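You operate a simulated robot arm through the tools that you are given. There is no shell and no other tool. Be economical: measure what you need, move in short steps, check, and stop when the job is done.

Carry out the task below with a simulated robot arm. There is one attempt and no reset: what you move stays moved.

TASK
Unplug the toaster, brush out its crumb tray and push it back.
Fine: socket 3 goes off first; white plug on the counter by the strip; brush back. Set down upright: brown brush. Where these are worked on the way, their far stop is far enough and under half their travel is too little: crumb tray. What is to be rubbed or washed off counts as gone when no trace of it is left.
Where things are to end (x, y in the base frame): white plug within 120 mm of [690, 20].

Only the result counts: the job must be done as asked and must still hold three seconds after the hand-in. Knocking over, shifting, dropping, spilling or breaking anything else fails it.

THE ROBOT
A 7-joint arm with a two-finger parallel gripper, fixed in place. Base frame: the origin is at the foot of the arm, x ahead of it, y to its left, z up; the work surface is at about z = 900. Units: mm, degrees, N and s.
With the tool pointing down near the work surface it reaches from about 200 to 740 mm from the base axis. Its first joint turns from -166.0 to 166.0 degrees. Payload 1.57 kg.
Tool frame: the origin (TCP) lies between the finger pads and is the grasp point; the fingertips stand 30 mm ahead of it; z points along the fingers, y is the line along which they close. The gripper opens to 110 mm. The fingers are 24 mm wide and 12 mm thick; the gripper's body (48 by 112 mm) begins 78 mm behind the TCP.
Orientation is that of the tool frame in the base frame, as a unit quaternion [x, y, z, w]. With the fingers straight down and closing along the base's y, the tool's x points along the base's -x, its y along +y and its z along -z.

THE INTERFACE
- The arm moves only by the tool play_rows. Its arguments are lists of equal length, an entry for each row: "offset": the shift along the base's x, y, z in mm, a list of three; "rot": the turn, a rotation vector about the base's x, y, z in degrees, a list of three; "hand": the finger opening in mm, from 0 to 110. In form: {"offset": [[x, y, z], ...], "rot": [[rx, ry, rz], ...], "hand": [hand, ...]}. A call has 1 to 10 rows; each row shifts and turns the commanded pose from where the row before left it. A row lasts 0.2 s, in which the tool goes at most 50 mm and 8.6 degrees; a call with a longer step from one row to the next is refused whole, and so is a gripper value outside its range. A pose out of reach is approached as far as the arm can. The call stops where the force on the tool passes 40 N (or 10 N more than at its start, if that is more) or the arm is blocked; 0.2 s more then pass. Each finger travels about 45 mm/s and halts on what it meets, pressing with about 34 N; the grip force reading is that of the motor and also rises with nothing between the fingers. The clock runs only during rows and for 0.2 s after the last one: add rows that do not move to give the fingers time. It gives the time, the measured TCP pose, the force on the tool (base axes), the opening and the grip force at its end, in the units of the frame above (readings bear some noise), with the torque about the TCP (base axes, N m) and any sound that the robot's microphone picked up.
- Cameras (640 x 400 px; columns grow to the right, rows downward): "scene" is fixed at [50, 498.1, 1489.7]; the picture's right is [-0.44, -0.90, 0.00], its down [-0.71, 0.35, -0.61] and it looks along [0.54, -0.27, -0.80] (base axes); focal length 226 px, centre (320, 200). "wrist" rides on the gripper at [70, 16, -141] in the tool frame; the picture's right is [-0.23, 0.97, 0.00], its down [-0.86, -0.20, -0.48] and it looks along [-0.47, -0.11, 0.88] (tool axes); focal length 222 px, centre (320, 200). There is no depth. A picture from a camera that has moved, and an enlarged one, comes with that camera's place and axes in the base frame and with its lens.
- capture(camera): a new picture of that camera. The clock stands still meanwhile.
- lift_body(by): slides the trunk up (or, below 0, down) by that many mm; the arm rides with it, the base frame stays. It gives what a move gives, with no picture.
- enlarge(camera, box): a new picture of the part [left, top, right, bottom] of that camera's present view, enlarged. The clock stands still meanwhile.
- hand_in(): hands the job in; it is judged then, once.

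Go step by step. Nothing tells you positions but the pictures and the camera data: compare them with the known pose of the tool, close in by small moves and look again before you grip or let go. The budget is 120 turns and 64 pictures, counting those below and the enlarged ones. Unless the task says otherwise, let go and move clear before handing in, and close with one line.

The tools are called after "Call:" by a JSON object that holds its "method" and its "body". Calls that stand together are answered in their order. play_rows: Moves the arm, as the interface text tells. Its arguments: {"type":"object","properties":{"offset":{"type":"array","items":{"type":"array","items":{"type":"number"}}},"rot":{"type":"array","items":{"type":"array","items":{"type":"number"}}},"hand":{"type":"array","items":{"type":"number"}}},"required":["offset","rot","hand"]} The other tools are called the same way: lift_body (by) slides the trunk up or down; capture (camera) takes a picture; enlarge (camera, box) takes an enlarged picture of a part of a camera's view; hand_in () hands the job in.

At the start:

```text
clock: 0.0
eef_pos: [446.0, 182.1, 1238.1]
ee_rot: [0.0, 1.0, 0.0, 0.0]
wrist_force: [0.5, 0.1, 0.2]
wrist_torque: [0.03, 0.03, 0.03]
width: 110.0
grasp_force: 0.1
trunk travel left (down, up): [-525.0, 65.0]
```

scene: 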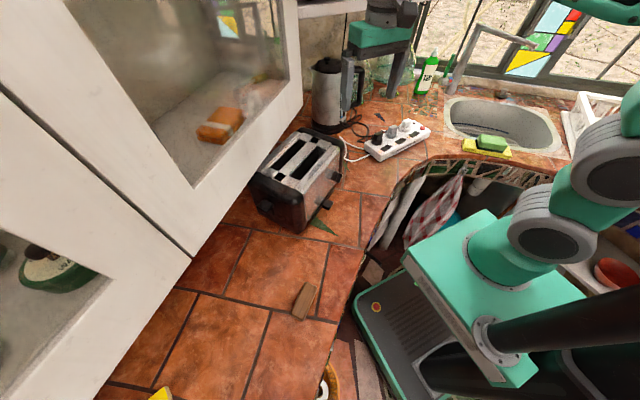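
wrist: 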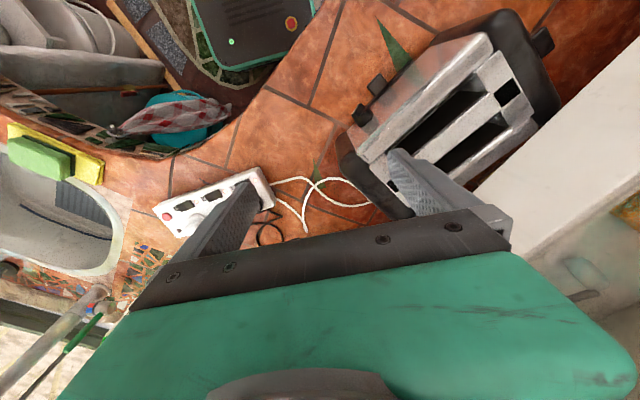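

I see the toaster in the middle of the counter, the power strip beyond it and a brown brush in front. I'll enlarge these regions to work out positions.

Call:
{"method": "enlarge", "body": {"camera": "scene", "box": [330, 90, 450, 165]}}

Call:
{"method": "enlarge", "body": {"camera": "scene", "box": [230, 110, 390, 250]}}

Call:
{"method": "enlarge", "body": {"camera": "scene", "box": [230, 240, 390, 340]}}

```text
5.33 times, centred on (390, 128) of scene
camera zoom: at [50.0, 498.1, 1489.7], right [-0.44, -0.9, 0.0], down [-0.71, 0.35, -0.61], along [0.54, -0.27, -0.8], focal length 1207 px, centre (-53, 587)
```

zoom: 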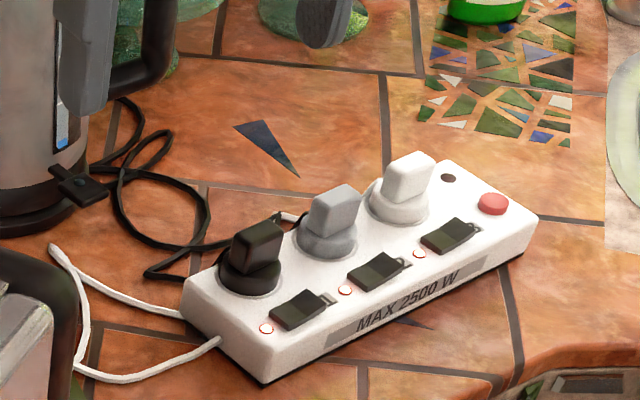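

```text
2.86 times, centred on (310, 180) of scene
camera zoom: at [50.0, 498.1, 1489.7], right [-0.44, -0.9, 0.0], down [-0.71, 0.35, -0.61], along [0.54, -0.27, -0.8], focal length 647 px, centre (349, 257)
```

zoom: 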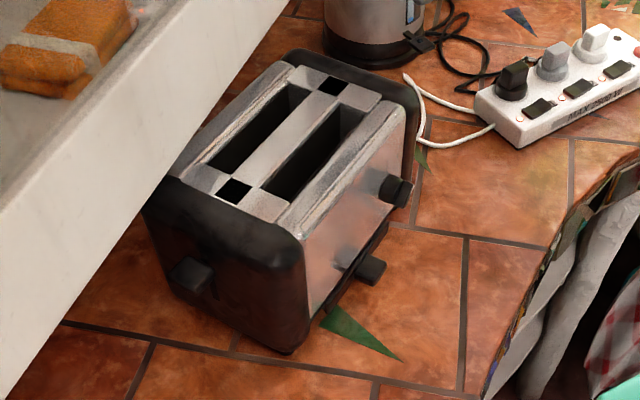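

```text
4.00 times, centred on (310, 290) of scene
camera zoom: at [50.0, 498.1, 1489.7], right [-0.44, -0.9, 0.0], down [-0.71, 0.35, -0.61], along [0.54, -0.27, -0.8], focal length 906 px, centre (360, -160)
```

zoom: 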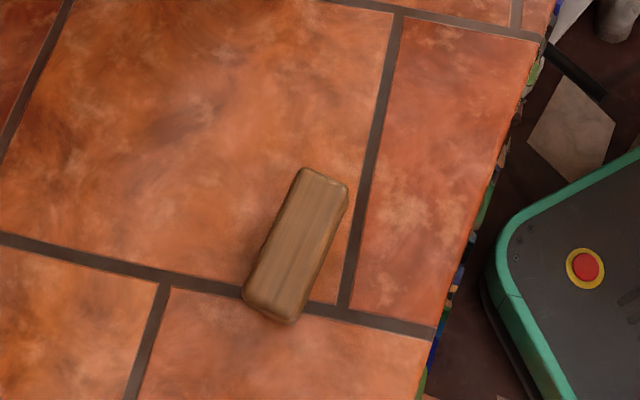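

The strip's row is black, grey and white plugs with rocker switches, and the toaster's tray handle faces the arm. I'll enlarge the wrist view for detail.

Call:
{"method": "enlarge", "body": {"camera": "wrist", "box": [140, 150, 300, 250]}}

Call:
{"method": "enlarge", "body": {"camera": "wrist", "box": [330, 0, 570, 150]}}

```text
4.00 times, centred on (220, 200) of wrist
camera zoom: at [376.4, 198.9, 1379.7], right [0.23, 0.97, 0.0], down [0.86, -0.2, 0.48], along [0.47, -0.11, -0.88], focal length 888 px, centre (720, 200)
```

zoom: 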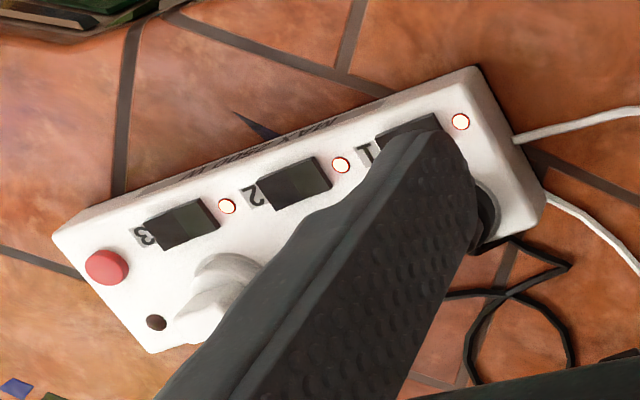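

```text
2.67 times, centred on (450, 75) of wrist
camera zoom: at [376.4, 198.9, 1379.7], right [0.23, 0.97, 0.0], down [0.86, -0.2, 0.48], along [0.47, -0.11, -0.88], focal length 592 px, centre (-27, 533)
```

zoom: 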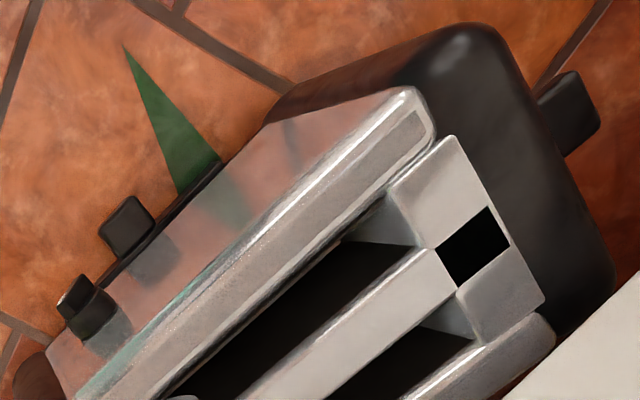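

Socket 3 is the white plug's socket, with its switch near (555,-158,940) and the plug top near (573,-113,990). I'll move the hand above the strip for a close look.

Call:
{"method": "play_rows", "body": {"offset": [[19, -39, -10], [19, -39, -10], [19, -39, -10], [19, -39, -10], [19, -39, -10], [19, -39, -10], [19, -39, -10], [19, -39, -10]], "rot": [[0, 0, 0], [0, 0, 0], [0, 0, 0], [0, 0, 0], [0, 0, 0], [0, 0, 0], [0, 0, 0], [0, 0, 0]], "hand": [110, 110, 110, 110, 110, 110, 110, 110]}}

Call:
{"method": "capture", "body": {"camera": "wrist"}}

```text
clock: 1.8
eef_pos: [601.8, -131.6, 1157.0]
ee_rot: [0.0, 1.0, 0.0, 0.001]
wrist_force: [-0.8, 0.1, -0.7]
wrist_torque: [0.01, 0.0, 0.0]
width: 109.8
grasp_force: 0.0
trunk travel left (down, up): [-525.0, 65.0]
```

```text
56 pictures are left
camera wrist: at [532.0, -114.3, 1299.5], right [0.23, 0.97, 0.0], down [0.86, -0.2, 0.48], along [0.47, -0.11, -0.88], focal length 222 px, centre (320, 200)
```

wrist: 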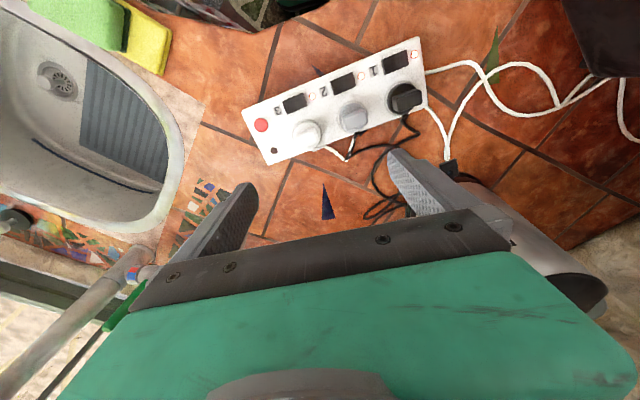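

Call:
{"method": "enlarge", "body": {"camera": "wrist", "box": [232, 25, 456, 165]}}

```text
2.86 times, centred on (344, 95) of wrist
camera zoom: at [532.0, -114.3, 1299.5], right [0.23, 0.97, 0.0], down [0.86, -0.2, 0.48], along [0.47, -0.11, -0.88], focal length 635 px, centre (251, 500)
```

zoom: 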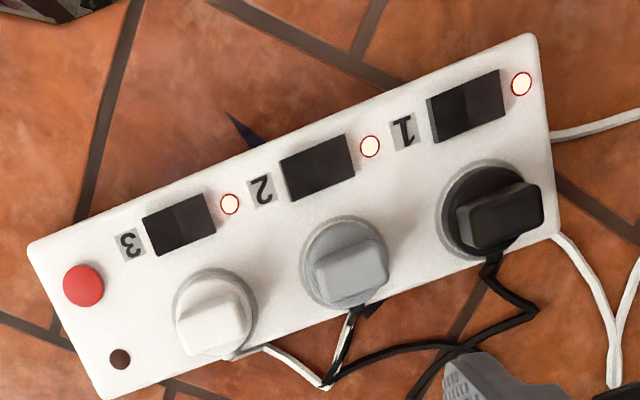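

Call:
{"method": "enlarge", "body": {"camera": "wrist", "box": [270, 80, 326, 115]}}

Call:
{"method": "enlarge", "body": {"camera": "scene", "box": [376, 110, 432, 145]}}

```text
11.43 times, centred on (298, 98) of wrist
camera zoom: at [532.0, -114.3, 1299.5], right [0.23, 0.97, 0.0], down [0.86, -0.2, 0.48], along [0.47, -0.11, -0.88], focal length 2538 px, centre (571, 1371)
```

zoom: 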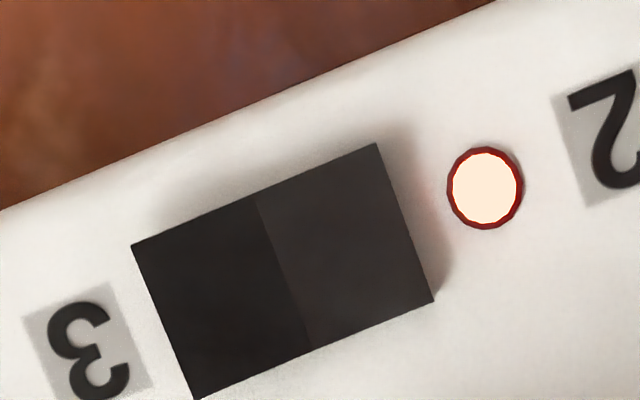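

```text
11.43 times, centred on (404, 128) of scene
camera zoom: at [50.0, 498.1, 1489.7], right [-0.44, -0.9, 0.0], down [-0.71, 0.35, -0.61], along [0.54, -0.27, -0.8], focal length 2587 px, centre (-640, 1029)
```

zoom: 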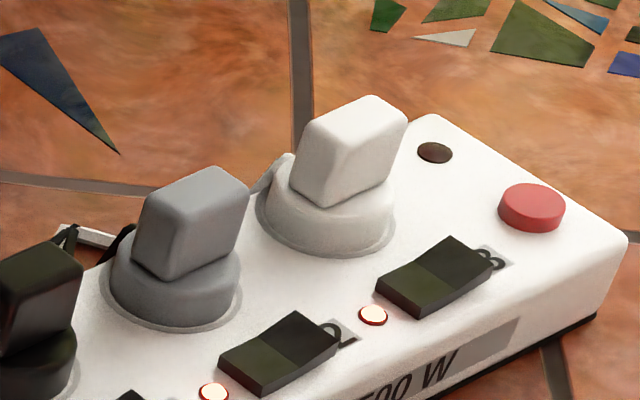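

Switch 3 is at about (554,-157,940) and the white plug at about (600,-150). I'll close the fingers and come down over the lamp-side end of rocker 3.

Call:
{"method": "play_rows", "body": {"offset": [[-26, -6, 0], [-27, -7, 0], [0, 0, -25], [0, 0, -30], [0, 0, -30], [0, 0, -30], [0, 0, -30], [0, 0, 0]], "rot": [[0, 0, 0], [0, 0, 0], [0, 0, 0], [0, 0, 0], [0, 0, 0], [0, 0, 0], [0, 0, 0], [0, 0, 0]], "hand": [0, 0, 0, 0, 0, 0, 0, 0]}}

Call:
{"method": "capture", "body": {"camera": "wrist"}}

Call:
{"method": "enlarge", "body": {"camera": "scene", "box": [360, 90, 456, 150]}}

```text
clock: 3.6
eef_pos: [544.4, -145.6, 1014.7]
ee_rot: [0.0, 1.0, 0.0, 0.0]
wrist_force: [0.6, -0.4, 0.0]
wrist_torque: [0.02, 0.02, 0.0]
width: 0.0
grasp_force: 21.5
trunk travel left (down, up): [-525.0, 65.0]
```

```text
52 pictures are left
camera wrist: at [474.0, -128.0, 1156.5], right [0.23, 0.97, 0.0], down [0.86, -0.2, 0.48], along [0.47, -0.11, -0.88], focal length 222 px, centre (320, 200)
```

wrist: 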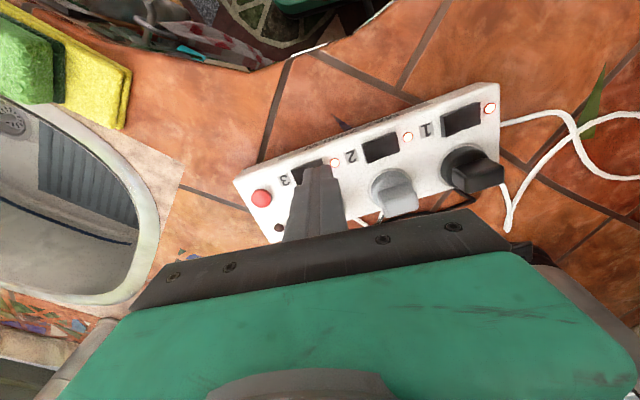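

```text
6.67 times, centred on (408, 120) of scene
camera zoom: at [50.0, 498.1, 1489.7], right [-0.44, -0.9, 0.0], down [-0.71, 0.35, -0.61], along [0.54, -0.27, -0.8], focal length 1509 px, centre (-267, 733)
```

zoom: 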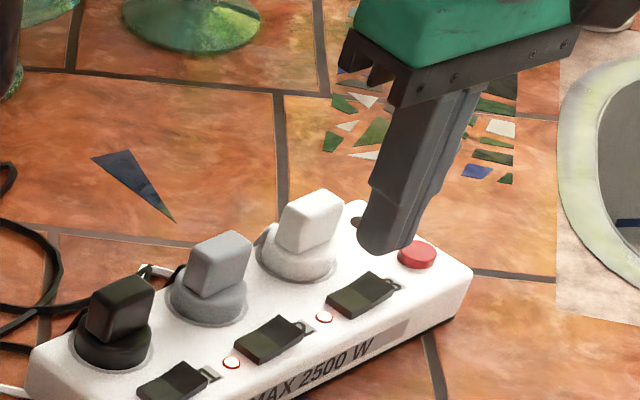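

The closed fingertips sit about 40 mm above the lamp-side end of rocker 3. I'll press down.

Call:
{"method": "play_rows", "body": {"offset": [[4, 0, -20], [0, 0, -10], [0, 0, -6], [0, 0, -6], [0, 0, -4], [0, 0, -4]], "rot": [[0, 0, 0], [0, 0, 0], [0, 0, 0], [0, 0, 0], [0, 0, 0], [0, 0, 0]], "hand": [0, 0, 0, 0, 0, 0]}}

Call:
{"method": "enlarge", "body": {"camera": "scene", "box": [360, 90, 456, 150]}}

```text
clock: 5.0
eef_pos: [548.8, -144.3, 972.9]
ee_rot: [0.002, 1.0, -0.002, 0.006]
wrist_force: [-14.0, 2.8, 17.9]
wrist_torque: [-0.07, 0.34, -0.18]
width: 0.0
grasp_force: 21.0
trunk travel left (down, up): [-525.0, 65.0]
stopped in row 6: the force on the tool passed its limit (the readings are from after the stop); the commanded pose is now the measured one
```

```text
6.67 times, centred on (408, 120) of scene
camera zoom: at [50.0, 498.1, 1489.7], right [-0.44, -0.9, 0.0], down [-0.71, 0.35, -0.61], along [0.54, -0.27, -0.8], focal length 1509 px, centre (-267, 733)
```

zoom: 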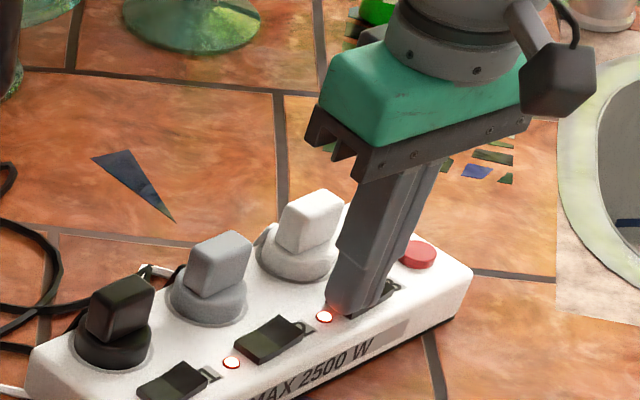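

The lamp still glows, so this end was already down. I'll press the other end of the rocker.

Call:
{"method": "play_rows", "body": {"offset": [[0, 0, 18], [2, -26, 0], [0, 0, -10], [0, 0, -6], [0, 0, -4], [0, 0, -4], [0, 0, -4]], "rot": [[0, 0, 0], [0, 0, 0], [0, 0, 0], [0, 0, 0], [0, 0, 0], [0, 0, 0], [0, 0, 0]], "hand": [0, 0, 0, 0, 0, 0, 0]}}

Call:
{"method": "enlarge", "body": {"camera": "scene", "box": [360, 90, 456, 150]}}

```text
clock: 6.5
eef_pos: [555.1, -171.0, 973.0]
ee_rot: [-0.001, 1.0, -0.003, 0.012]
wrist_force: [-10.3, 3.5, 15.6]
wrist_torque: [0.25, 0.44, 0.12]
width: 0.2
grasp_force: 21.3
trunk travel left (down, up): [-525.0, 65.0]
stopped in row 7: the force on the tool passed its limit (the readings are from after the stop); the commanded pose is now the measured one
```

```text
6.67 times, centred on (408, 120) of scene
camera zoom: at [50.0, 498.1, 1489.7], right [-0.44, -0.9, 0.0], down [-0.71, 0.35, -0.61], along [0.54, -0.27, -0.8], focal length 1509 px, centre (-267, 733)
```

zoom: 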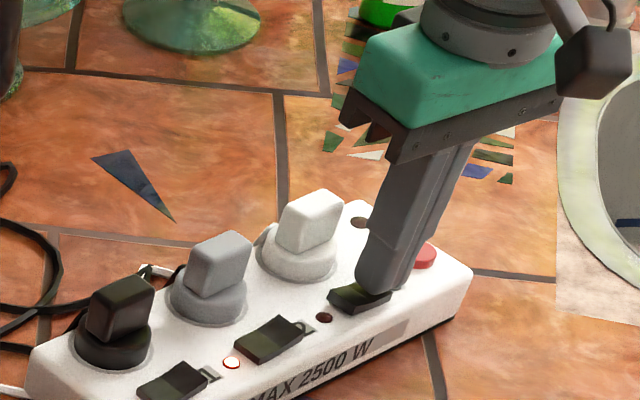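

Lamp 3 is off. I'll lift, open the fingers and line up above the white plug.

Call:
{"method": "play_rows", "body": {"offset": [[0, 0, 30], [0, 0, 40], [0, 0, 40], [22, 10, 0], [22, 11, 0], [0, 0, 0]], "rot": [[0, 0, 0], [0, 0, 0], [0, 0, 0], [0, 0, 0], [0, 0, 0], [0, 0, 0]], "hand": [0, 20, 40, 70, 80, 80]}}

Call:
{"method": "capture", "body": {"camera": "wrist"}}

Call:
{"method": "enlarge", "body": {"camera": "scene", "box": [360, 80, 456, 140]}}

```text
clock: 7.9
eef_pos: [600.8, -149.4, 1080.2]
ee_rot: [0.0, 1.0, -0.004, 0.012]
wrist_force: [-0.1, -0.2, 0.0]
wrist_torque: [0.0, -0.01, -0.02]
width: 80.0
grasp_force: 0.0
trunk travel left (down, up): [-525.0, 65.0]
```

```text
48 pictures are left
camera wrist: at [526.9, -131.5, 1221.2], right [0.23, 0.97, 0.0], down [0.84, -0.2, 0.5], along [0.49, -0.12, -0.87], focal length 222 px, centre (320, 200)
```

wrist: 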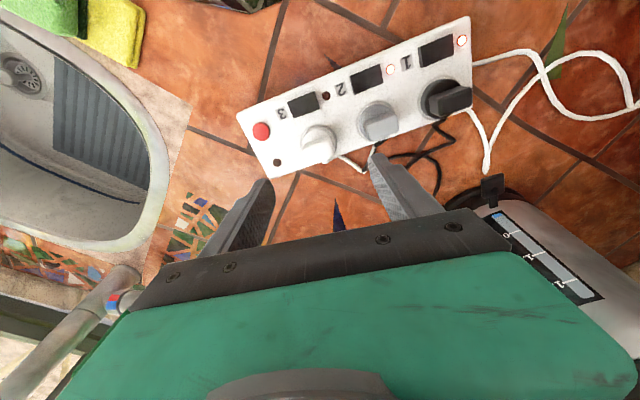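

```text
6.67 times, centred on (408, 110) of scene
camera zoom: at [50.0, 498.1, 1489.7], right [-0.44, -0.9, 0.0], down [-0.71, 0.35, -0.61], along [0.54, -0.27, -0.8], focal length 1509 px, centre (-267, 800)
```

zoom: 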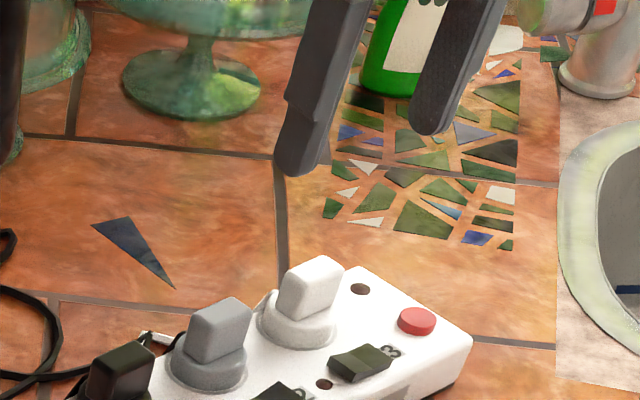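

Call:
{"method": "enlarge", "body": {"camera": "wrist", "box": [272, 100, 368, 160]}}

```text
6.67 times, centred on (320, 130) of wrist
camera zoom: at [526.9, -131.5, 1221.2], right [0.23, 0.97, 0.0], down [0.84, -0.2, 0.5], along [0.49, -0.12, -0.87], focal length 1481 px, centre (320, 667)
```

zoom: 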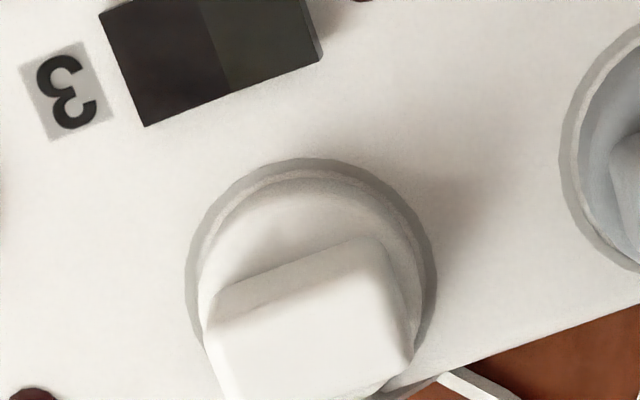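

The plug's handle is about 29 mm long along the strip (turned about 9°), centred near (597,-151). I'll turn to match, descend and grip it.

Call:
{"method": "play_rows", "body": {"offset": [[-3, -1.4, 0], [0, 0, 0], [0, 0, -30], [0, 0, -30], [0, 0, -20], [0, 0, -9], [0, 0, 0]], "rot": [[0, 1.4, 0], [0, 0, 8.5], [0, 0, 0], [0, 0, 0], [0, 0, 0], [0, 0, 0], [0, 0, 0]], "hand": [80, 80, 80, 80, 80, 80, 80]}}

Call:
{"method": "capture", "body": {"camera": "wrist"}}

Call:
{"method": "enlarge", "body": {"camera": "scene", "box": [360, 80, 456, 140]}}

```text
clock: 9.5
eef_pos: [596.4, -150.9, 991.3]
ee_rot: [-0.074, 0.997, -0.004, -0.001]
wrist_force: [-0.2, -0.7, 0.1]
wrist_torque: [-0.01, 0.0, 0.01]
width: 80.0
grasp_force: 0.0
trunk travel left (down, up): [-525.0, 65.0]
```

```text
45 pictures are left
camera wrist: at [525.5, -143.3, 1133.5], right [0.08, 1.0, -0.01], down [0.88, -0.07, 0.48], along [0.48, -0.05, -0.88], focal length 222 px, centre (320, 200)
```

wrist: 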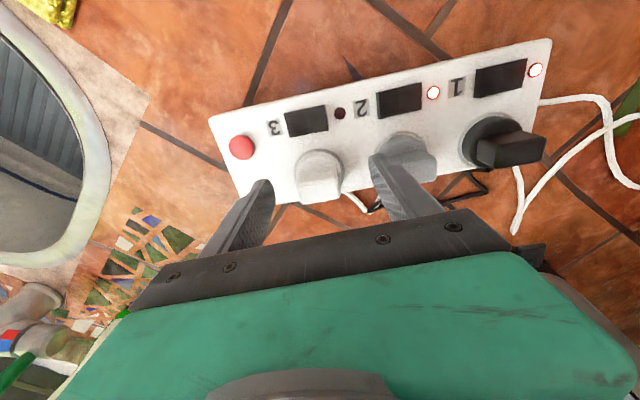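

```text
6.67 times, centred on (408, 110) of scene
camera zoom: at [50.0, 498.1, 1489.7], right [-0.44, -0.9, 0.0], down [-0.71, 0.35, -0.61], along [0.54, -0.27, -0.8], focal length 1509 px, centre (-267, 800)
```

zoom: 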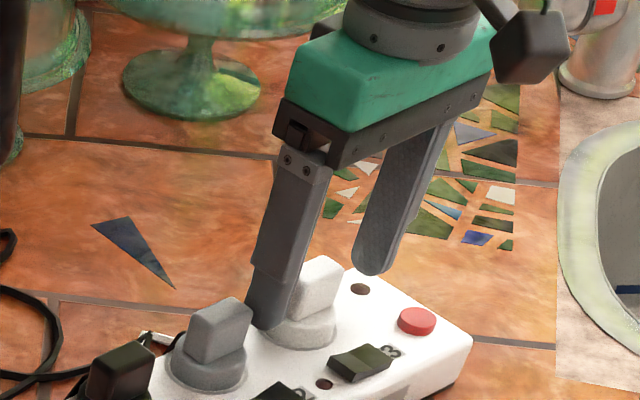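

The fingers straddle the white plug. I'll close on it.

Call:
{"method": "play_rows", "body": {"offset": [[0, 0, 0], [0, 0, 0], [0, 0, 0], [0, 0, 0], [0, 0, 0]], "rot": [[0, 0, 0], [0, 0, 0], [0, 0, 0], [0, 0, 0], [0, 0, 0]], "hand": [60, 40, 20, 20, 20]}}

Call:
{"method": "capture", "body": {"camera": "wrist"}}

```text
clock: 10.7
eef_pos: [595.9, -150.6, 992.1]
ee_rot: [-0.074, 0.997, -0.003, -0.001]
wrist_force: [0.5, 0.5, 0.2]
wrist_torque: [0.05, 0.0, 0.03]
width: 33.2
grasp_force: 32.3
trunk travel left (down, up): [-525.0, 65.0]
```

```text
43 pictures are left
camera wrist: at [525.5, -143.3, 1133.8], right [0.08, 1.0, -0.01], down [0.88, -0.07, 0.48], along [0.48, -0.05, -0.88], focal length 222 px, centre (320, 200)
```

wrist: 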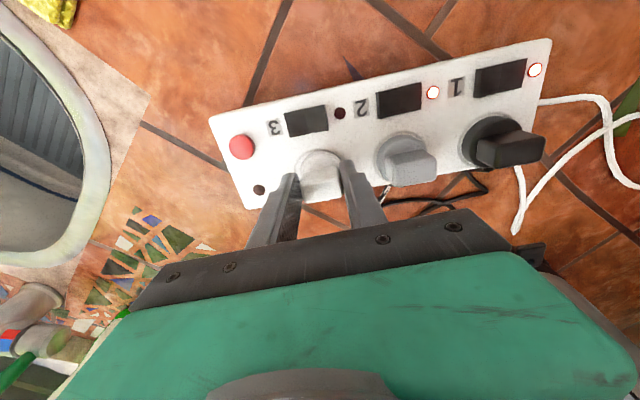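

Gripped at 33 mm; now I'll pull straight up.

Call:
{"method": "play_rows", "body": {"offset": [[0, 0, 4], [0, 0, 5], [0, 0, 6], [0, 0, 8], [0, 0, 10], [0, 0, 12], [0, 0, 15]], "rot": [[0, 0, 0], [0, 0, 0], [0, 0, 0], [0, 0, 0], [0, 0, 0], [0, 0, 0], [0, 0, 0]], "hand": [20, 20, 20, 20, 20, 20, 20]}}

Call:
{"method": "enlarge", "body": {"camera": "scene", "box": [320, 60, 464, 150]}}

```text
clock: 12.3
eef_pos: [600.0, -151.8, 1052.2]
ee_rot: [-0.074, 0.997, -0.004, -0.002]
wrist_force: [-0.3, -0.2, -1.1]
wrist_torque: [0.0, -0.01, 0.0]
width: 33.2
grasp_force: 34.1
trunk travel left (down, up): [-525.0, 65.0]
```

```text
4.44 times, centred on (392, 105) of scene
camera zoom: at [50.0, 498.1, 1489.7], right [-0.44, -0.9, 0.0], down [-0.71, 0.35, -0.61], along [0.54, -0.27, -0.8], focal length 1006 px, centre (0, 622)
```

zoom: 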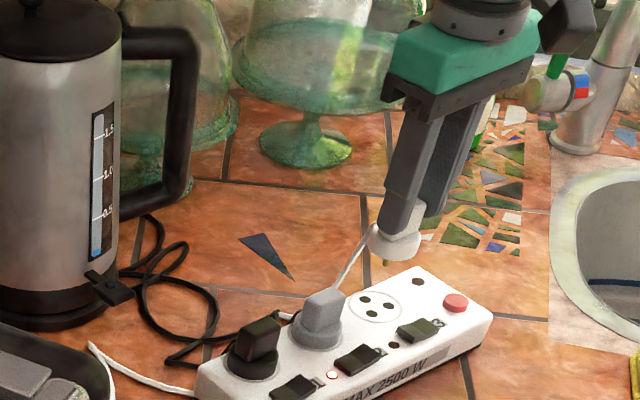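

The plug is out with its cord, and clear counter lies behind the strip. I'll carry it to about (690,-70) at safe height, then check.

Call:
{"method": "play_rows", "body": {"offset": [[0, 0, 25], [30, 5, 0], [30, 15, 0], [30, 30, 0], [0, 30, 0], [0, 0, 0]], "rot": [[0, 0, 0], [0, 0, 0], [0, 0, 0], [0, 0, 0], [0, 0, 0], [0, 0, 0]], "hand": [20, 20, 20, 20, 20, 20]}}

Call:
{"method": "enlarge", "body": {"camera": "scene", "box": [300, 50, 460, 150]}}

Call:
{"method": "capture", "body": {"camera": "wrist"}}

```text
clock: 13.9
eef_pos: [665.9, -63.1, 1070.2]
ee_rot: [-0.078, 0.997, 0.001, 0.019]
wrist_force: [-0.1, -0.6, -1.3]
wrist_torque: [0.01, 0.03, 0.0]
width: 33.2
grasp_force: 33.4
trunk travel left (down, up): [-525.0, 65.0]
stopped in row 6: the arm was blocked; the commanded pose is now the measured one
```

```text
4.00 times, centred on (380, 100) of scene
camera zoom: at [50.0, 498.1, 1489.7], right [-0.44, -0.9, 0.0], down [-0.71, 0.35, -0.61], along [0.54, -0.27, -0.8], focal length 906 px, centre (80, 600)
```

zoom: 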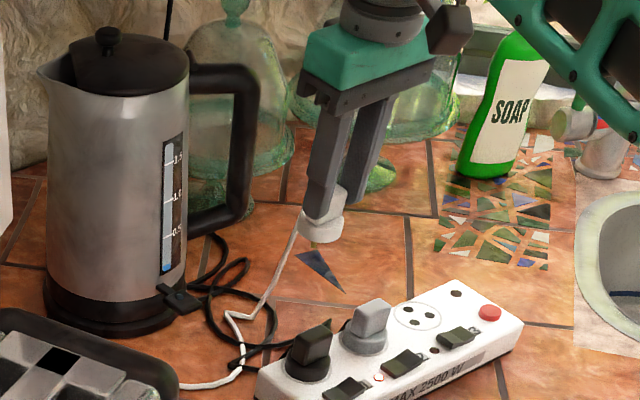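

```text
40 pictures are left
camera wrist: at [588.9, -58.1, 1209.6], right [0.07, 1.0, 0.01], down [0.86, -0.07, 0.51], along [0.51, -0.03, -0.86], focal length 222 px, centre (320, 200)
```

wrist: 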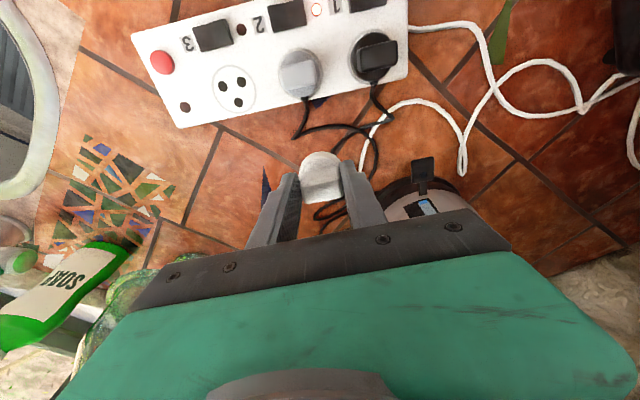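

Reach is limited at this height; the spot around (690,-73) on the counter is clear of cords. I'll level the tool, descend, then edge outward.

Call:
{"method": "play_rows", "body": {"offset": [[0, 0, -25], [0, -4, -25], [8, -4, -20], [8, -2, 0], [6, 0, 0], [0, 0, 0]], "rot": [[0, 0, 0], [0, 0, 0], [0, 1, 0], [0, 1, 0], [0, 0, 0], [0, 0, 0]], "hand": [20, 20, 20, 20, 20, 20]}}

Call:
{"method": "enlarge", "body": {"camera": "scene", "box": [300, 50, 460, 150]}}

```text
clock: 14.3
eef_pos: [733.9, -68.8, 955.8]
ee_rot: [-0.066, 0.997, 0.004, -0.042]
wrist_force: [-2.5, -4.8, -2.0]
wrist_torque: [0.37, -0.18, 0.01]
width: 33.2
grasp_force: 34.6
trunk travel left (down, up): [-525.0, 65.0]
stopped in row 2: the arm was blocked; the commanded pose is now the measured one
```

```text
4.00 times, centred on (380, 100) of scene
camera zoom: at [50.0, 498.1, 1489.7], right [-0.44, -0.9, 0.0], down [-0.71, 0.35, -0.61], along [0.54, -0.27, -0.8], focal length 906 px, centre (80, 600)
```

zoom: 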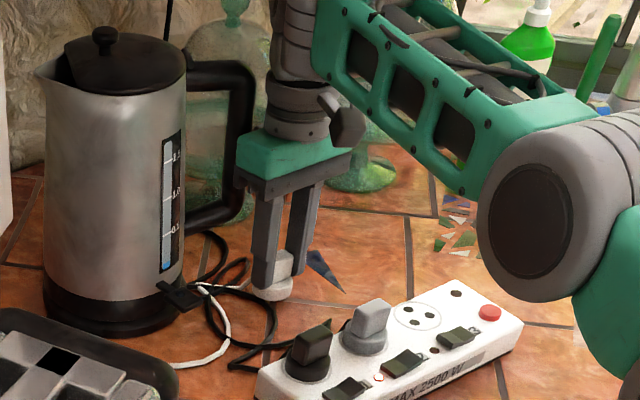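

The arm lurched outward to (734,-69,956) — near its reach limit. I'll look at the surroundings before doing anything.

Call:
{"method": "capture", "body": {"camera": "wrist"}}

Call:
{"method": "enlarge", "body": {"camera": "scene", "box": [340, 80, 400, 130]}}

Call:
{"method": "capture", "body": {"camera": "scene"}}

```text
38 pictures are left
camera wrist: at [674.0, -62.4, 1102.7], right [0.09, 1.0, -0.01], down [0.91, -0.08, 0.4], along [0.4, -0.04, -0.91], focal length 222 px, centre (320, 200)
```

wrist: 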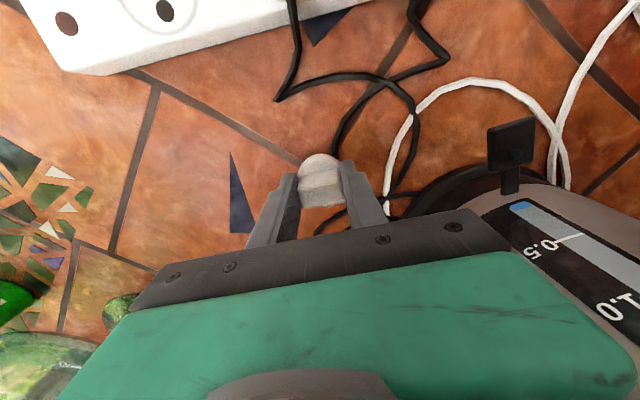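

```text
8.00 times, centred on (370, 105) of scene
camera zoom: at [50.0, 498.1, 1489.7], right [-0.44, -0.9, 0.0], down [-0.71, 0.35, -0.61], along [0.54, -0.27, -0.8], focal length 1811 px, centre (-80, 960)
```

zoom: 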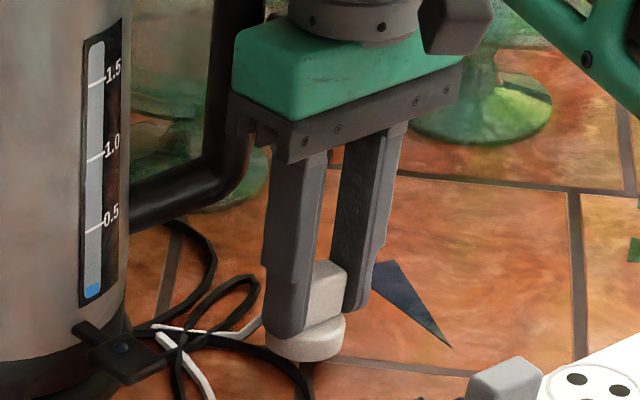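

```text
36 pictures are left
```

scene: 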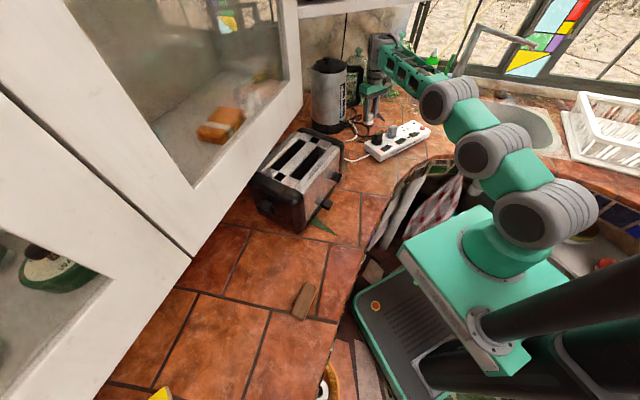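

Nothing is disturbed. I'll hold still to read a settled pose.

Call:
{"method": "play_rows", "body": {"offset": [[0, 0, 0]], "rot": [[0, 0, 0]], "hand": [20]}}

```text
clock: 14.7
eef_pos: [713.0, -65.9, 979.2]
ee_rot: [-0.069, 0.997, 0.001, -0.03]
wrist_force: [1.3, -0.2, -3.5]
wrist_torque: [-0.04, 0.22, 0.03]
width: 33.5
grasp_force: 34.2
trunk travel left (down, up): [-525.0, 65.0]
```

Call:
{"method": "play_rows", "body": {"offset": [[0, 0, 0], [0, 0, 0], [0, 0, 0]], "rot": [[0, 0, 0], [0, 0, 0], [0, 0, 0]], "hand": [20, 20, 20]}}

```text
clock: 15.5
eef_pos: [711.6, -66.6, 983.0]
ee_rot: [-0.068, 0.997, 0.003, -0.026]
wrist_force: [0.3, -0.8, -1.0]
wrist_torque: [-0.02, -0.02, 0.01]
width: 33.3
grasp_force: 33.7
trunk travel left (down, up): [-525.0, 65.0]
```

Call:
{"method": "play_rows", "body": {"offset": [[-25, 0, 15], [-20, 0, 10], [0, 0, 0]], "rot": [[0, 0, 0], [0, 0, 0], [0, 0, 0]], "hand": [20, 20, 20]}}

```text
clock: 16.3
eef_pos: [664.1, -66.9, 1008.1]
ee_rot: [-0.069, 0.997, 0.002, -0.025]
wrist_force: [0.2, -0.7, -0.9]
wrist_torque: [-0.01, -0.03, 0.0]
width: 33.4
grasp_force: 33.8
trunk travel left (down, up): [-525.0, 65.0]
```

Control is regular again. I'll level the tool and move in small steps to (690,-73), lowering to the counter.

Call:
{"method": "play_rows", "body": {"offset": [[6, -2, 0], [10, -2, 0], [10, -2, -8], [0, 0, -8], [0, 0, 0]], "rot": [[0, -1.5, 0], [0, -1.4, 0], [0, 0, 0], [0, 0, 0], [0, 0, 0]], "hand": [20, 20, 20, 20, 20]}}

Call:
{"method": "enlarge", "body": {"camera": "scene", "box": [340, 80, 400, 130]}}

```text
clock: 17.5
eef_pos: [693.2, -72.8, 992.8]
ee_rot: [-0.067, 0.998, 0.002, 0.0]
wrist_force: [0.2, -0.7, -1.3]
wrist_torque: [-0.01, -0.03, -0.02]
width: 33.4
grasp_force: 34.0
trunk travel left (down, up): [-525.0, 65.0]
```

```text
8.00 times, centred on (370, 105) of scene
camera zoom: at [50.0, 498.1, 1489.7], right [-0.44, -0.9, 0.0], down [-0.71, 0.35, -0.61], along [0.54, -0.27, -0.8], focal length 1811 px, centre (-80, 960)
```

zoom: 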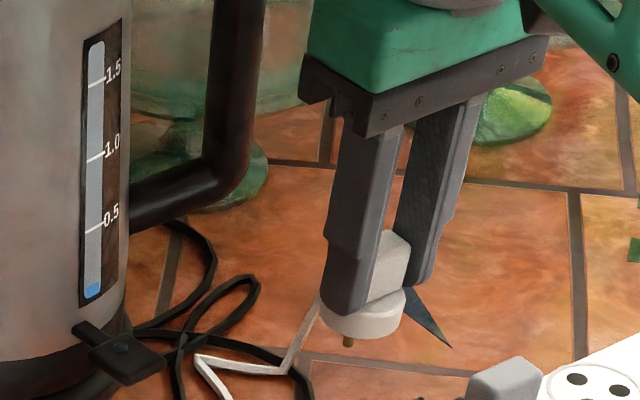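

Call:
{"method": "play_rows", "body": {"offset": [[0, 0, -6], [0, 0, -6], [0, 0, -5], [0, 0, -3], [0, 0, 0]], "rot": [[0, 0, 0], [0, 0, 0], [0, 0, 0], [0, 0, 0], [0, 0, 0]], "hand": [20, 20, 20, 20, 20]}}

Call:
{"method": "enlarge", "body": {"camera": "scene", "box": [340, 80, 400, 130]}}

```text
clock: 18.7
eef_pos: [694.1, -71.8, 972.6]
ee_rot: [-0.069, 0.998, 0.001, 0.0]
wrist_force: [-0.3, -1.2, -0.3]
wrist_torque: [0.0, 0.0, 0.02]
width: 33.3
grasp_force: 34.0
trunk travel left (down, up): [-525.0, 65.0]
```

```text
8.00 times, centred on (370, 105) of scene
camera zoom: at [50.0, 498.1, 1489.7], right [-0.44, -0.9, 0.0], down [-0.71, 0.35, -0.61], along [0.54, -0.27, -0.8], focal length 1811 px, centre (-80, 960)
```

zoom: 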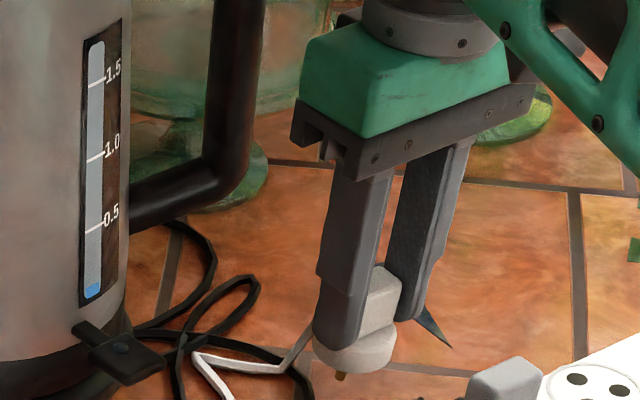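

Call:
{"method": "play_rows", "body": {"offset": [[0, 0, -3], [0, 0, -3], [0, 0, -3], [0, 0, -2], [0, 0, 0]], "rot": [[0, 0, 0], [0, 0, 0], [0, 0, 0], [0, 0, 0], [0, 0, 0]], "hand": [20, 20, 20, 20, 20]}}

```text
clock: 19.9
eef_pos: [693.3, -72.7, 962.8]
ee_rot: [-0.068, 0.998, 0.001, 0.0]
wrist_force: [-0.4, 0.0, -1.0]
wrist_torque: [0.02, 0.05, 0.0]
width: 33.0
grasp_force: 33.9
trunk travel left (down, up): [-525.0, 65.0]
```

Call:
{"method": "play_rows", "body": {"offset": [[0, 0, -2], [0, 0, -2], [0, 0, -2], [0, 0, -2], [0, 0, 0]], "rot": [[0, 0, 0], [0, 0, 0], [0, 0, 0], [0, 0, 0], [0, 0, 0]], "hand": [20, 20, 20, 20, 20]}}

Call:
{"method": "enlarge", "body": {"camera": "scene", "box": [340, 80, 400, 130]}}

```text
clock: 21.1
eef_pos: [692.5, -71.6, 955.6]
ee_rot: [-0.068, 0.998, -0.001, 0.001]
wrist_force: [2.8, 0.4, 6.6]
wrist_torque: [0.02, -0.14, -0.02]
width: 33.2
grasp_force: 33.7
trunk travel left (down, up): [-525.0, 65.0]
```

```text
8.00 times, centred on (370, 105) of scene
camera zoom: at [50.0, 498.1, 1489.7], right [-0.44, -0.9, 0.0], down [-0.71, 0.35, -0.61], along [0.54, -0.27, -0.8], focal length 1811 px, centre (-80, 960)
```

zoom: 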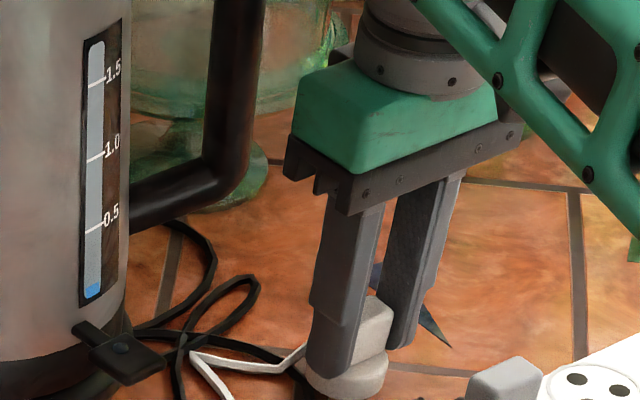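

The plug rests on the counter (contact 7 N). I'll open the fingers, then lift straight up and draw back.

Call:
{"method": "play_rows", "body": {"offset": [[0, 0, 0], [0, 0, 0], [0, 0, 0], [0, 0, 10], [0, 0, 15], [-3, 0, 15], [-15, 0, 20], [-25, 0, 20]], "rot": [[0, 0, 0], [0, 0, 0], [0, 0, 0], [0, 0, 0], [0, 0, 0], [0, 0, 0], [0, 0, 0], [0, 0, 0]], "hand": [45, 60, 80, 80, 80, 80, 80, 80]}}

Call:
{"method": "enlarge", "body": {"camera": "scene", "box": [300, 50, 460, 150]}}

```text
clock: 22.9
eef_pos: [647.3, -70.8, 1034.0]
ee_rot: [-0.068, 0.998, 0.001, 0.0]
wrist_force: [-0.4, -0.5, -0.1]
wrist_torque: [0.0, 0.0, -0.01]
width: 79.9
grasp_force: 0.1
trunk travel left (down, up): [-525.0, 65.0]
```

```text
4.00 times, centred on (380, 100) of scene
camera zoom: at [50.0, 498.1, 1489.7], right [-0.44, -0.9, 0.0], down [-0.71, 0.35, -0.61], along [0.54, -0.27, -0.8], focal length 906 px, centre (80, 600)
```

zoom: 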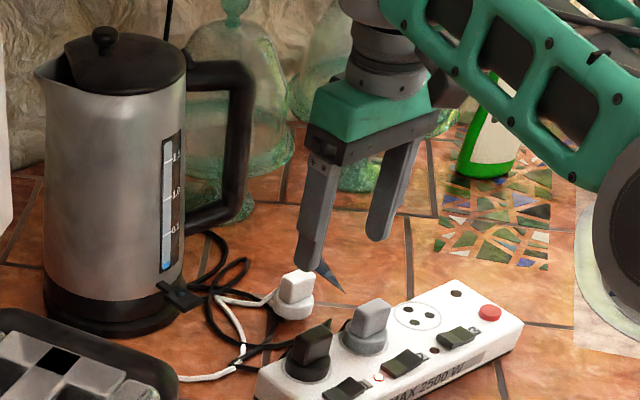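

The white plug now stands on the counter behind the strip. Next I'll retract, turn the hand and go above the robot-side face of the toaster to see the crumb tray.

Call:
{"method": "play_rows", "body": {"offset": [[-30, 0, 35], [-30, 0, 35], [-30, 0, 35], [-30, 0, 35], [-16, 42, 0], [-16, 42, 0], [-16, 42, 0], [-16, 42, 0], [-16, 42, 0], [-16, 42, 0]], "rot": [[0, 0, 0], [0, 0, 0], [0, 0, 0], [0, 0, 0], [0, 0, 6], [0, 0, 6], [0, 0, 6], [0, 0, 6], [0, 0, 0], [0, 0, 0]], "hand": [80, 80, 80, 80, 80, 80, 80, 80, 80, 80]}}

Call:
{"method": "play_rows", "body": {"offset": [[-16, 42, -10], [-16, 42, -10], [-10, 10, -20], [0, 0, 0]], "rot": [[0, 0, 0], [0, 0, 0], [0, 0, 0], [0, 0, 0]], "hand": [80, 80, 80, 80]}}

Call:
{"method": "capture", "body": {"camera": "wrist"}}

```text
clock: 25.1
eef_pos: [432.9, 181.1, 1175.0]
ee_rot: [-0.274, 0.962, 0.0, -0.001]
wrist_force: [-0.1, -0.6, -0.3]
wrist_torque: [0.01, 0.04, -0.02]
width: 80.0
grasp_force: 0.0
trunk travel left (down, up): [-525.0, 65.0]
```

```text
clock: 26.1
eef_pos: [392.9, 273.4, 1133.8]
ee_rot: [-0.274, 0.962, 0.0, 0.0]
wrist_force: [-0.4, -0.5, 0.5]
wrist_torque: [0.02, -0.03, 0.02]
width: 80.1
grasp_force: 0.0
trunk travel left (down, up): [-525.0, 65.0]
```

```text
31 pictures are left
camera wrist: at [324.0, 251.3, 1275.1], right [-0.32, 0.95, 0.0], down [0.83, 0.28, 0.48], along [0.45, 0.15, -0.88], focal length 222 px, centre (320, 200)
```

wrist: 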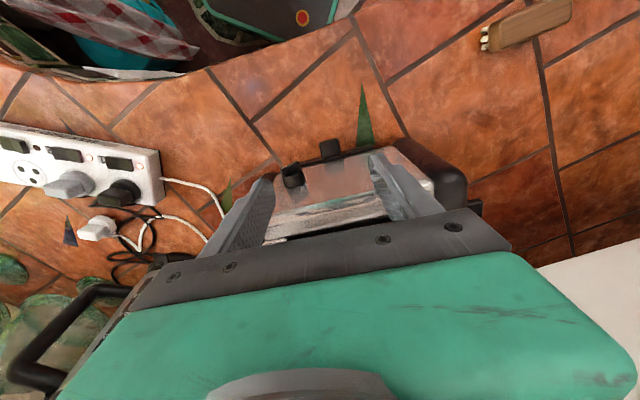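

Call:
{"method": "enlarge", "body": {"camera": "wrist", "box": [264, 125, 392, 205]}}

Call:
{"method": "enlarge", "body": {"camera": "wrist", "box": [460, 0, 588, 80]}}

Call:
{"method": "enlarge", "body": {"camera": "scene", "box": [270, 150, 366, 240]}}

```text
5.00 times, centred on (328, 165) of wrist
camera zoom: at [324.0, 251.3, 1275.1], right [-0.32, 0.95, 0.0], down [0.83, 0.28, 0.48], along [0.45, 0.15, -0.88], focal length 1111 px, centre (280, 375)
```

zoom: 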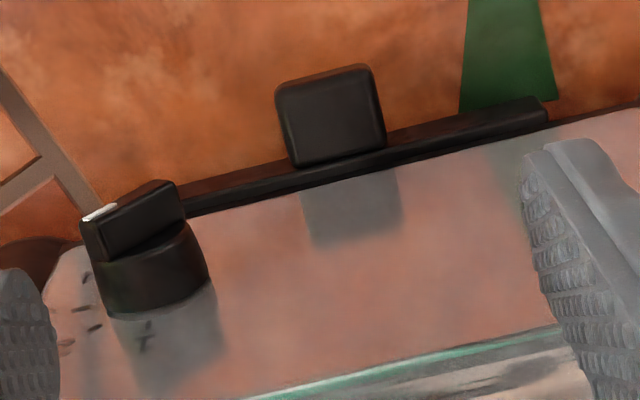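

```text
5.00 times, centred on (524, 40) of wrist
camera zoom: at [324.0, 251.3, 1275.1], right [-0.32, 0.95, 0.0], down [0.83, 0.28, 0.48], along [0.45, 0.15, -0.88], focal length 1111 px, centre (-700, 1000)
```

zoom: 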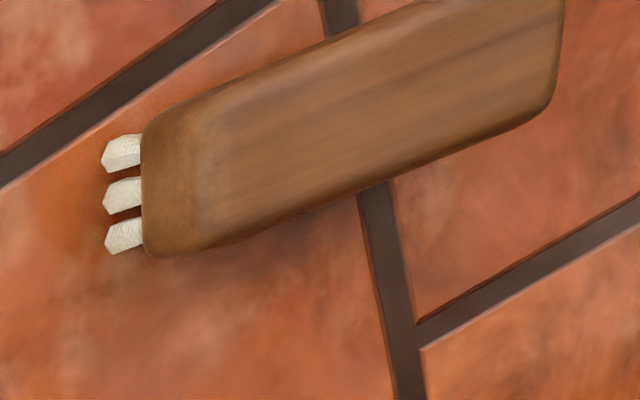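

```text
4.44 times, centred on (318, 195) of scene
camera zoom: at [50.0, 498.1, 1489.7], right [-0.44, -0.9, 0.0], down [-0.71, 0.35, -0.61], along [0.54, -0.27, -0.8], focal length 1006 px, centre (329, 222)
```

zoom: 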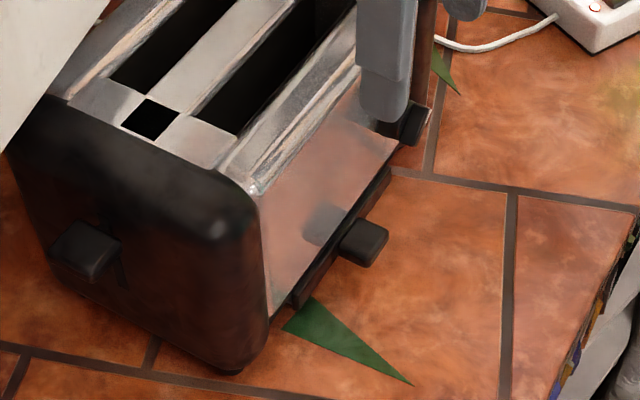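

The tray tab is at about (408,295,930), its face turned about 36°, with the timer dial 60 mm to one side. I'll turn, tilt the hand off the toaster body, narrow the fingers, and descend just outside the tab.

Call:
{"method": "play_rows", "body": {"offset": [[-14, -3.5, 0], [-14, -3.5, 0], [0, 0, -35], [0, 0, -40], [0, 0, -40], [0, 0, -40], [0, 0, -30], [0, 0, -10], [0, 0, 0]], "rot": [[0, 0, 4.2], [5.0, -6.9, 0], [0, 0, 0], [0, 0, 0], [0, 0, 0], [0, 0, 0], [0, 0, 0], [0, 0, 0], [0, 0, 0]], "hand": [60, 46, 46, 46, 46, 46, 46, 46, 46]}}

Call:
{"method": "capture", "body": {"camera": "wrist"}}

Call:
{"method": "enlarge", "body": {"camera": "scene", "box": [270, 150, 366, 240]}}

```text
clock: 28.1
eef_pos: [363.7, 266.4, 938.4]
ee_rot: [-0.308, 0.949, 0.023, 0.071]
wrist_force: [-0.8, -0.3, -0.8]
wrist_torque: [0.03, 0.02, 0.03]
width: 46.1
grasp_force: 0.1
trunk travel left (down, up): [-525.0, 65.0]
```

```text
27 pictures are left
camera wrist: at [281.7, 228.0, 1068.5], right [-0.39, 0.92, 0.03], down [0.74, 0.29, 0.6], along [0.54, 0.26, -0.8], focal length 222 px, centre (320, 200)
```

wrist: 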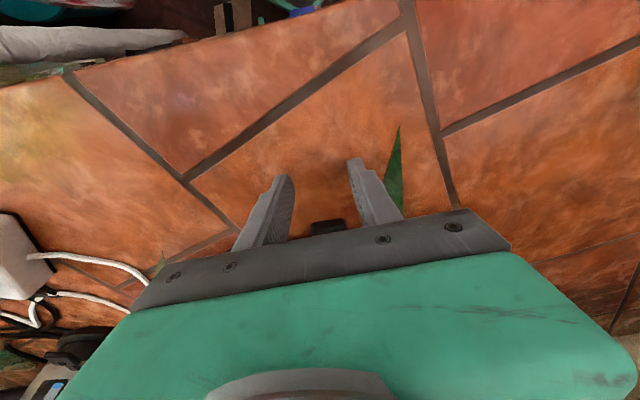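

```text
4.44 times, centred on (318, 195) of scene
camera zoom: at [50.0, 498.1, 1489.7], right [-0.44, -0.9, 0.0], down [-0.71, 0.35, -0.61], along [0.54, -0.27, -0.8], focal length 1006 px, centre (329, 222)
```

zoom: 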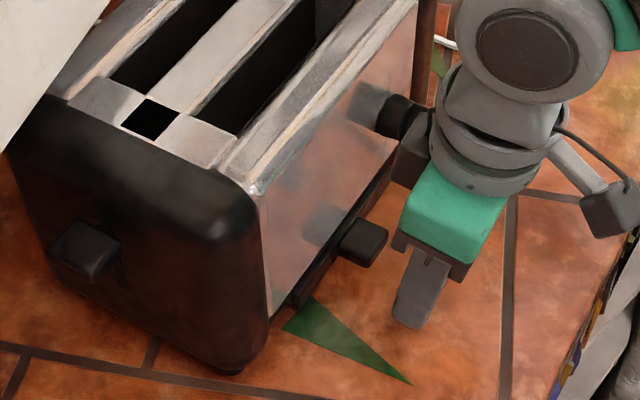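

The dial is higher than I first took it (about z 1000), so an upright hand would strike it. I'll tilt the hand to about 48° here, outside the toaster, so that the fingers point at the tab.

Call:
{"method": "play_rows", "body": {"offset": [[0, 0, 2], [0, 0, 0], [0, 0, 0], [0, 0, 0], [0, 0, 0], [0, 0, 0]], "rot": [[4.72, -6.48, 0], [4.72, -6.48, 0], [4.72, -6.48, 0], [4.72, -6.48, 0], [4.72, -6.48, 0], [0, 0, 0]], "hand": [50, 50, 50, 50, 50, 50]}}

Call:
{"method": "capture", "body": {"camera": "wrist"}}

Call:
{"method": "enlarge", "body": {"camera": "scene", "box": [270, 150, 366, 240]}}

```text
clock: 29.5
eef_pos: [363.9, 266.1, 941.0]
ee_rot: [-0.282, 0.866, 0.128, 0.392]
wrist_force: [0.0, 0.3, 0.0]
wrist_torque: [-0.03, -0.02, -0.05]
width: 50.0
grasp_force: 0.1
trunk travel left (down, up): [-525.0, 65.0]
```

```text
25 pictures are left
camera wrist: at [231.1, 191.0, 982.6], right [-0.45, 0.88, 0.17], down [0.28, -0.04, 0.96], along [0.85, 0.48, -0.23], focal length 222 px, centre (320, 200)
```

wrist: 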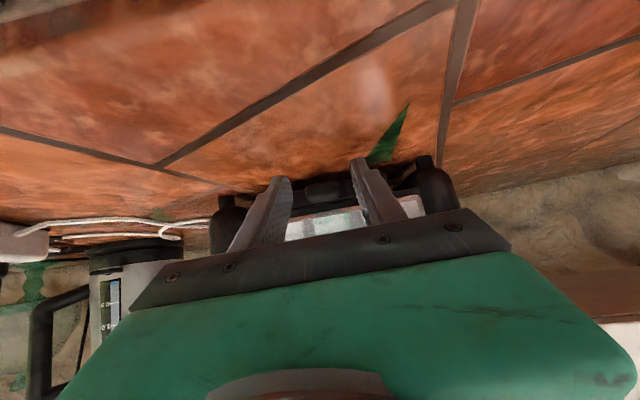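

```text
4.44 times, centred on (318, 195) of scene
camera zoom: at [50.0, 498.1, 1489.7], right [-0.44, -0.9, 0.0], down [-0.71, 0.35, -0.61], along [0.54, -0.27, -0.8], focal length 1006 px, centre (329, 222)
```

zoom: 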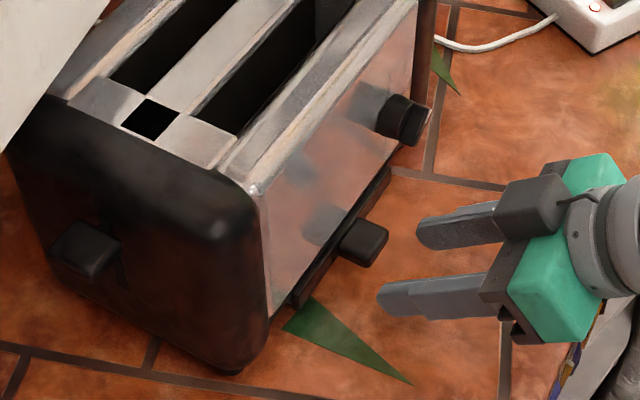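

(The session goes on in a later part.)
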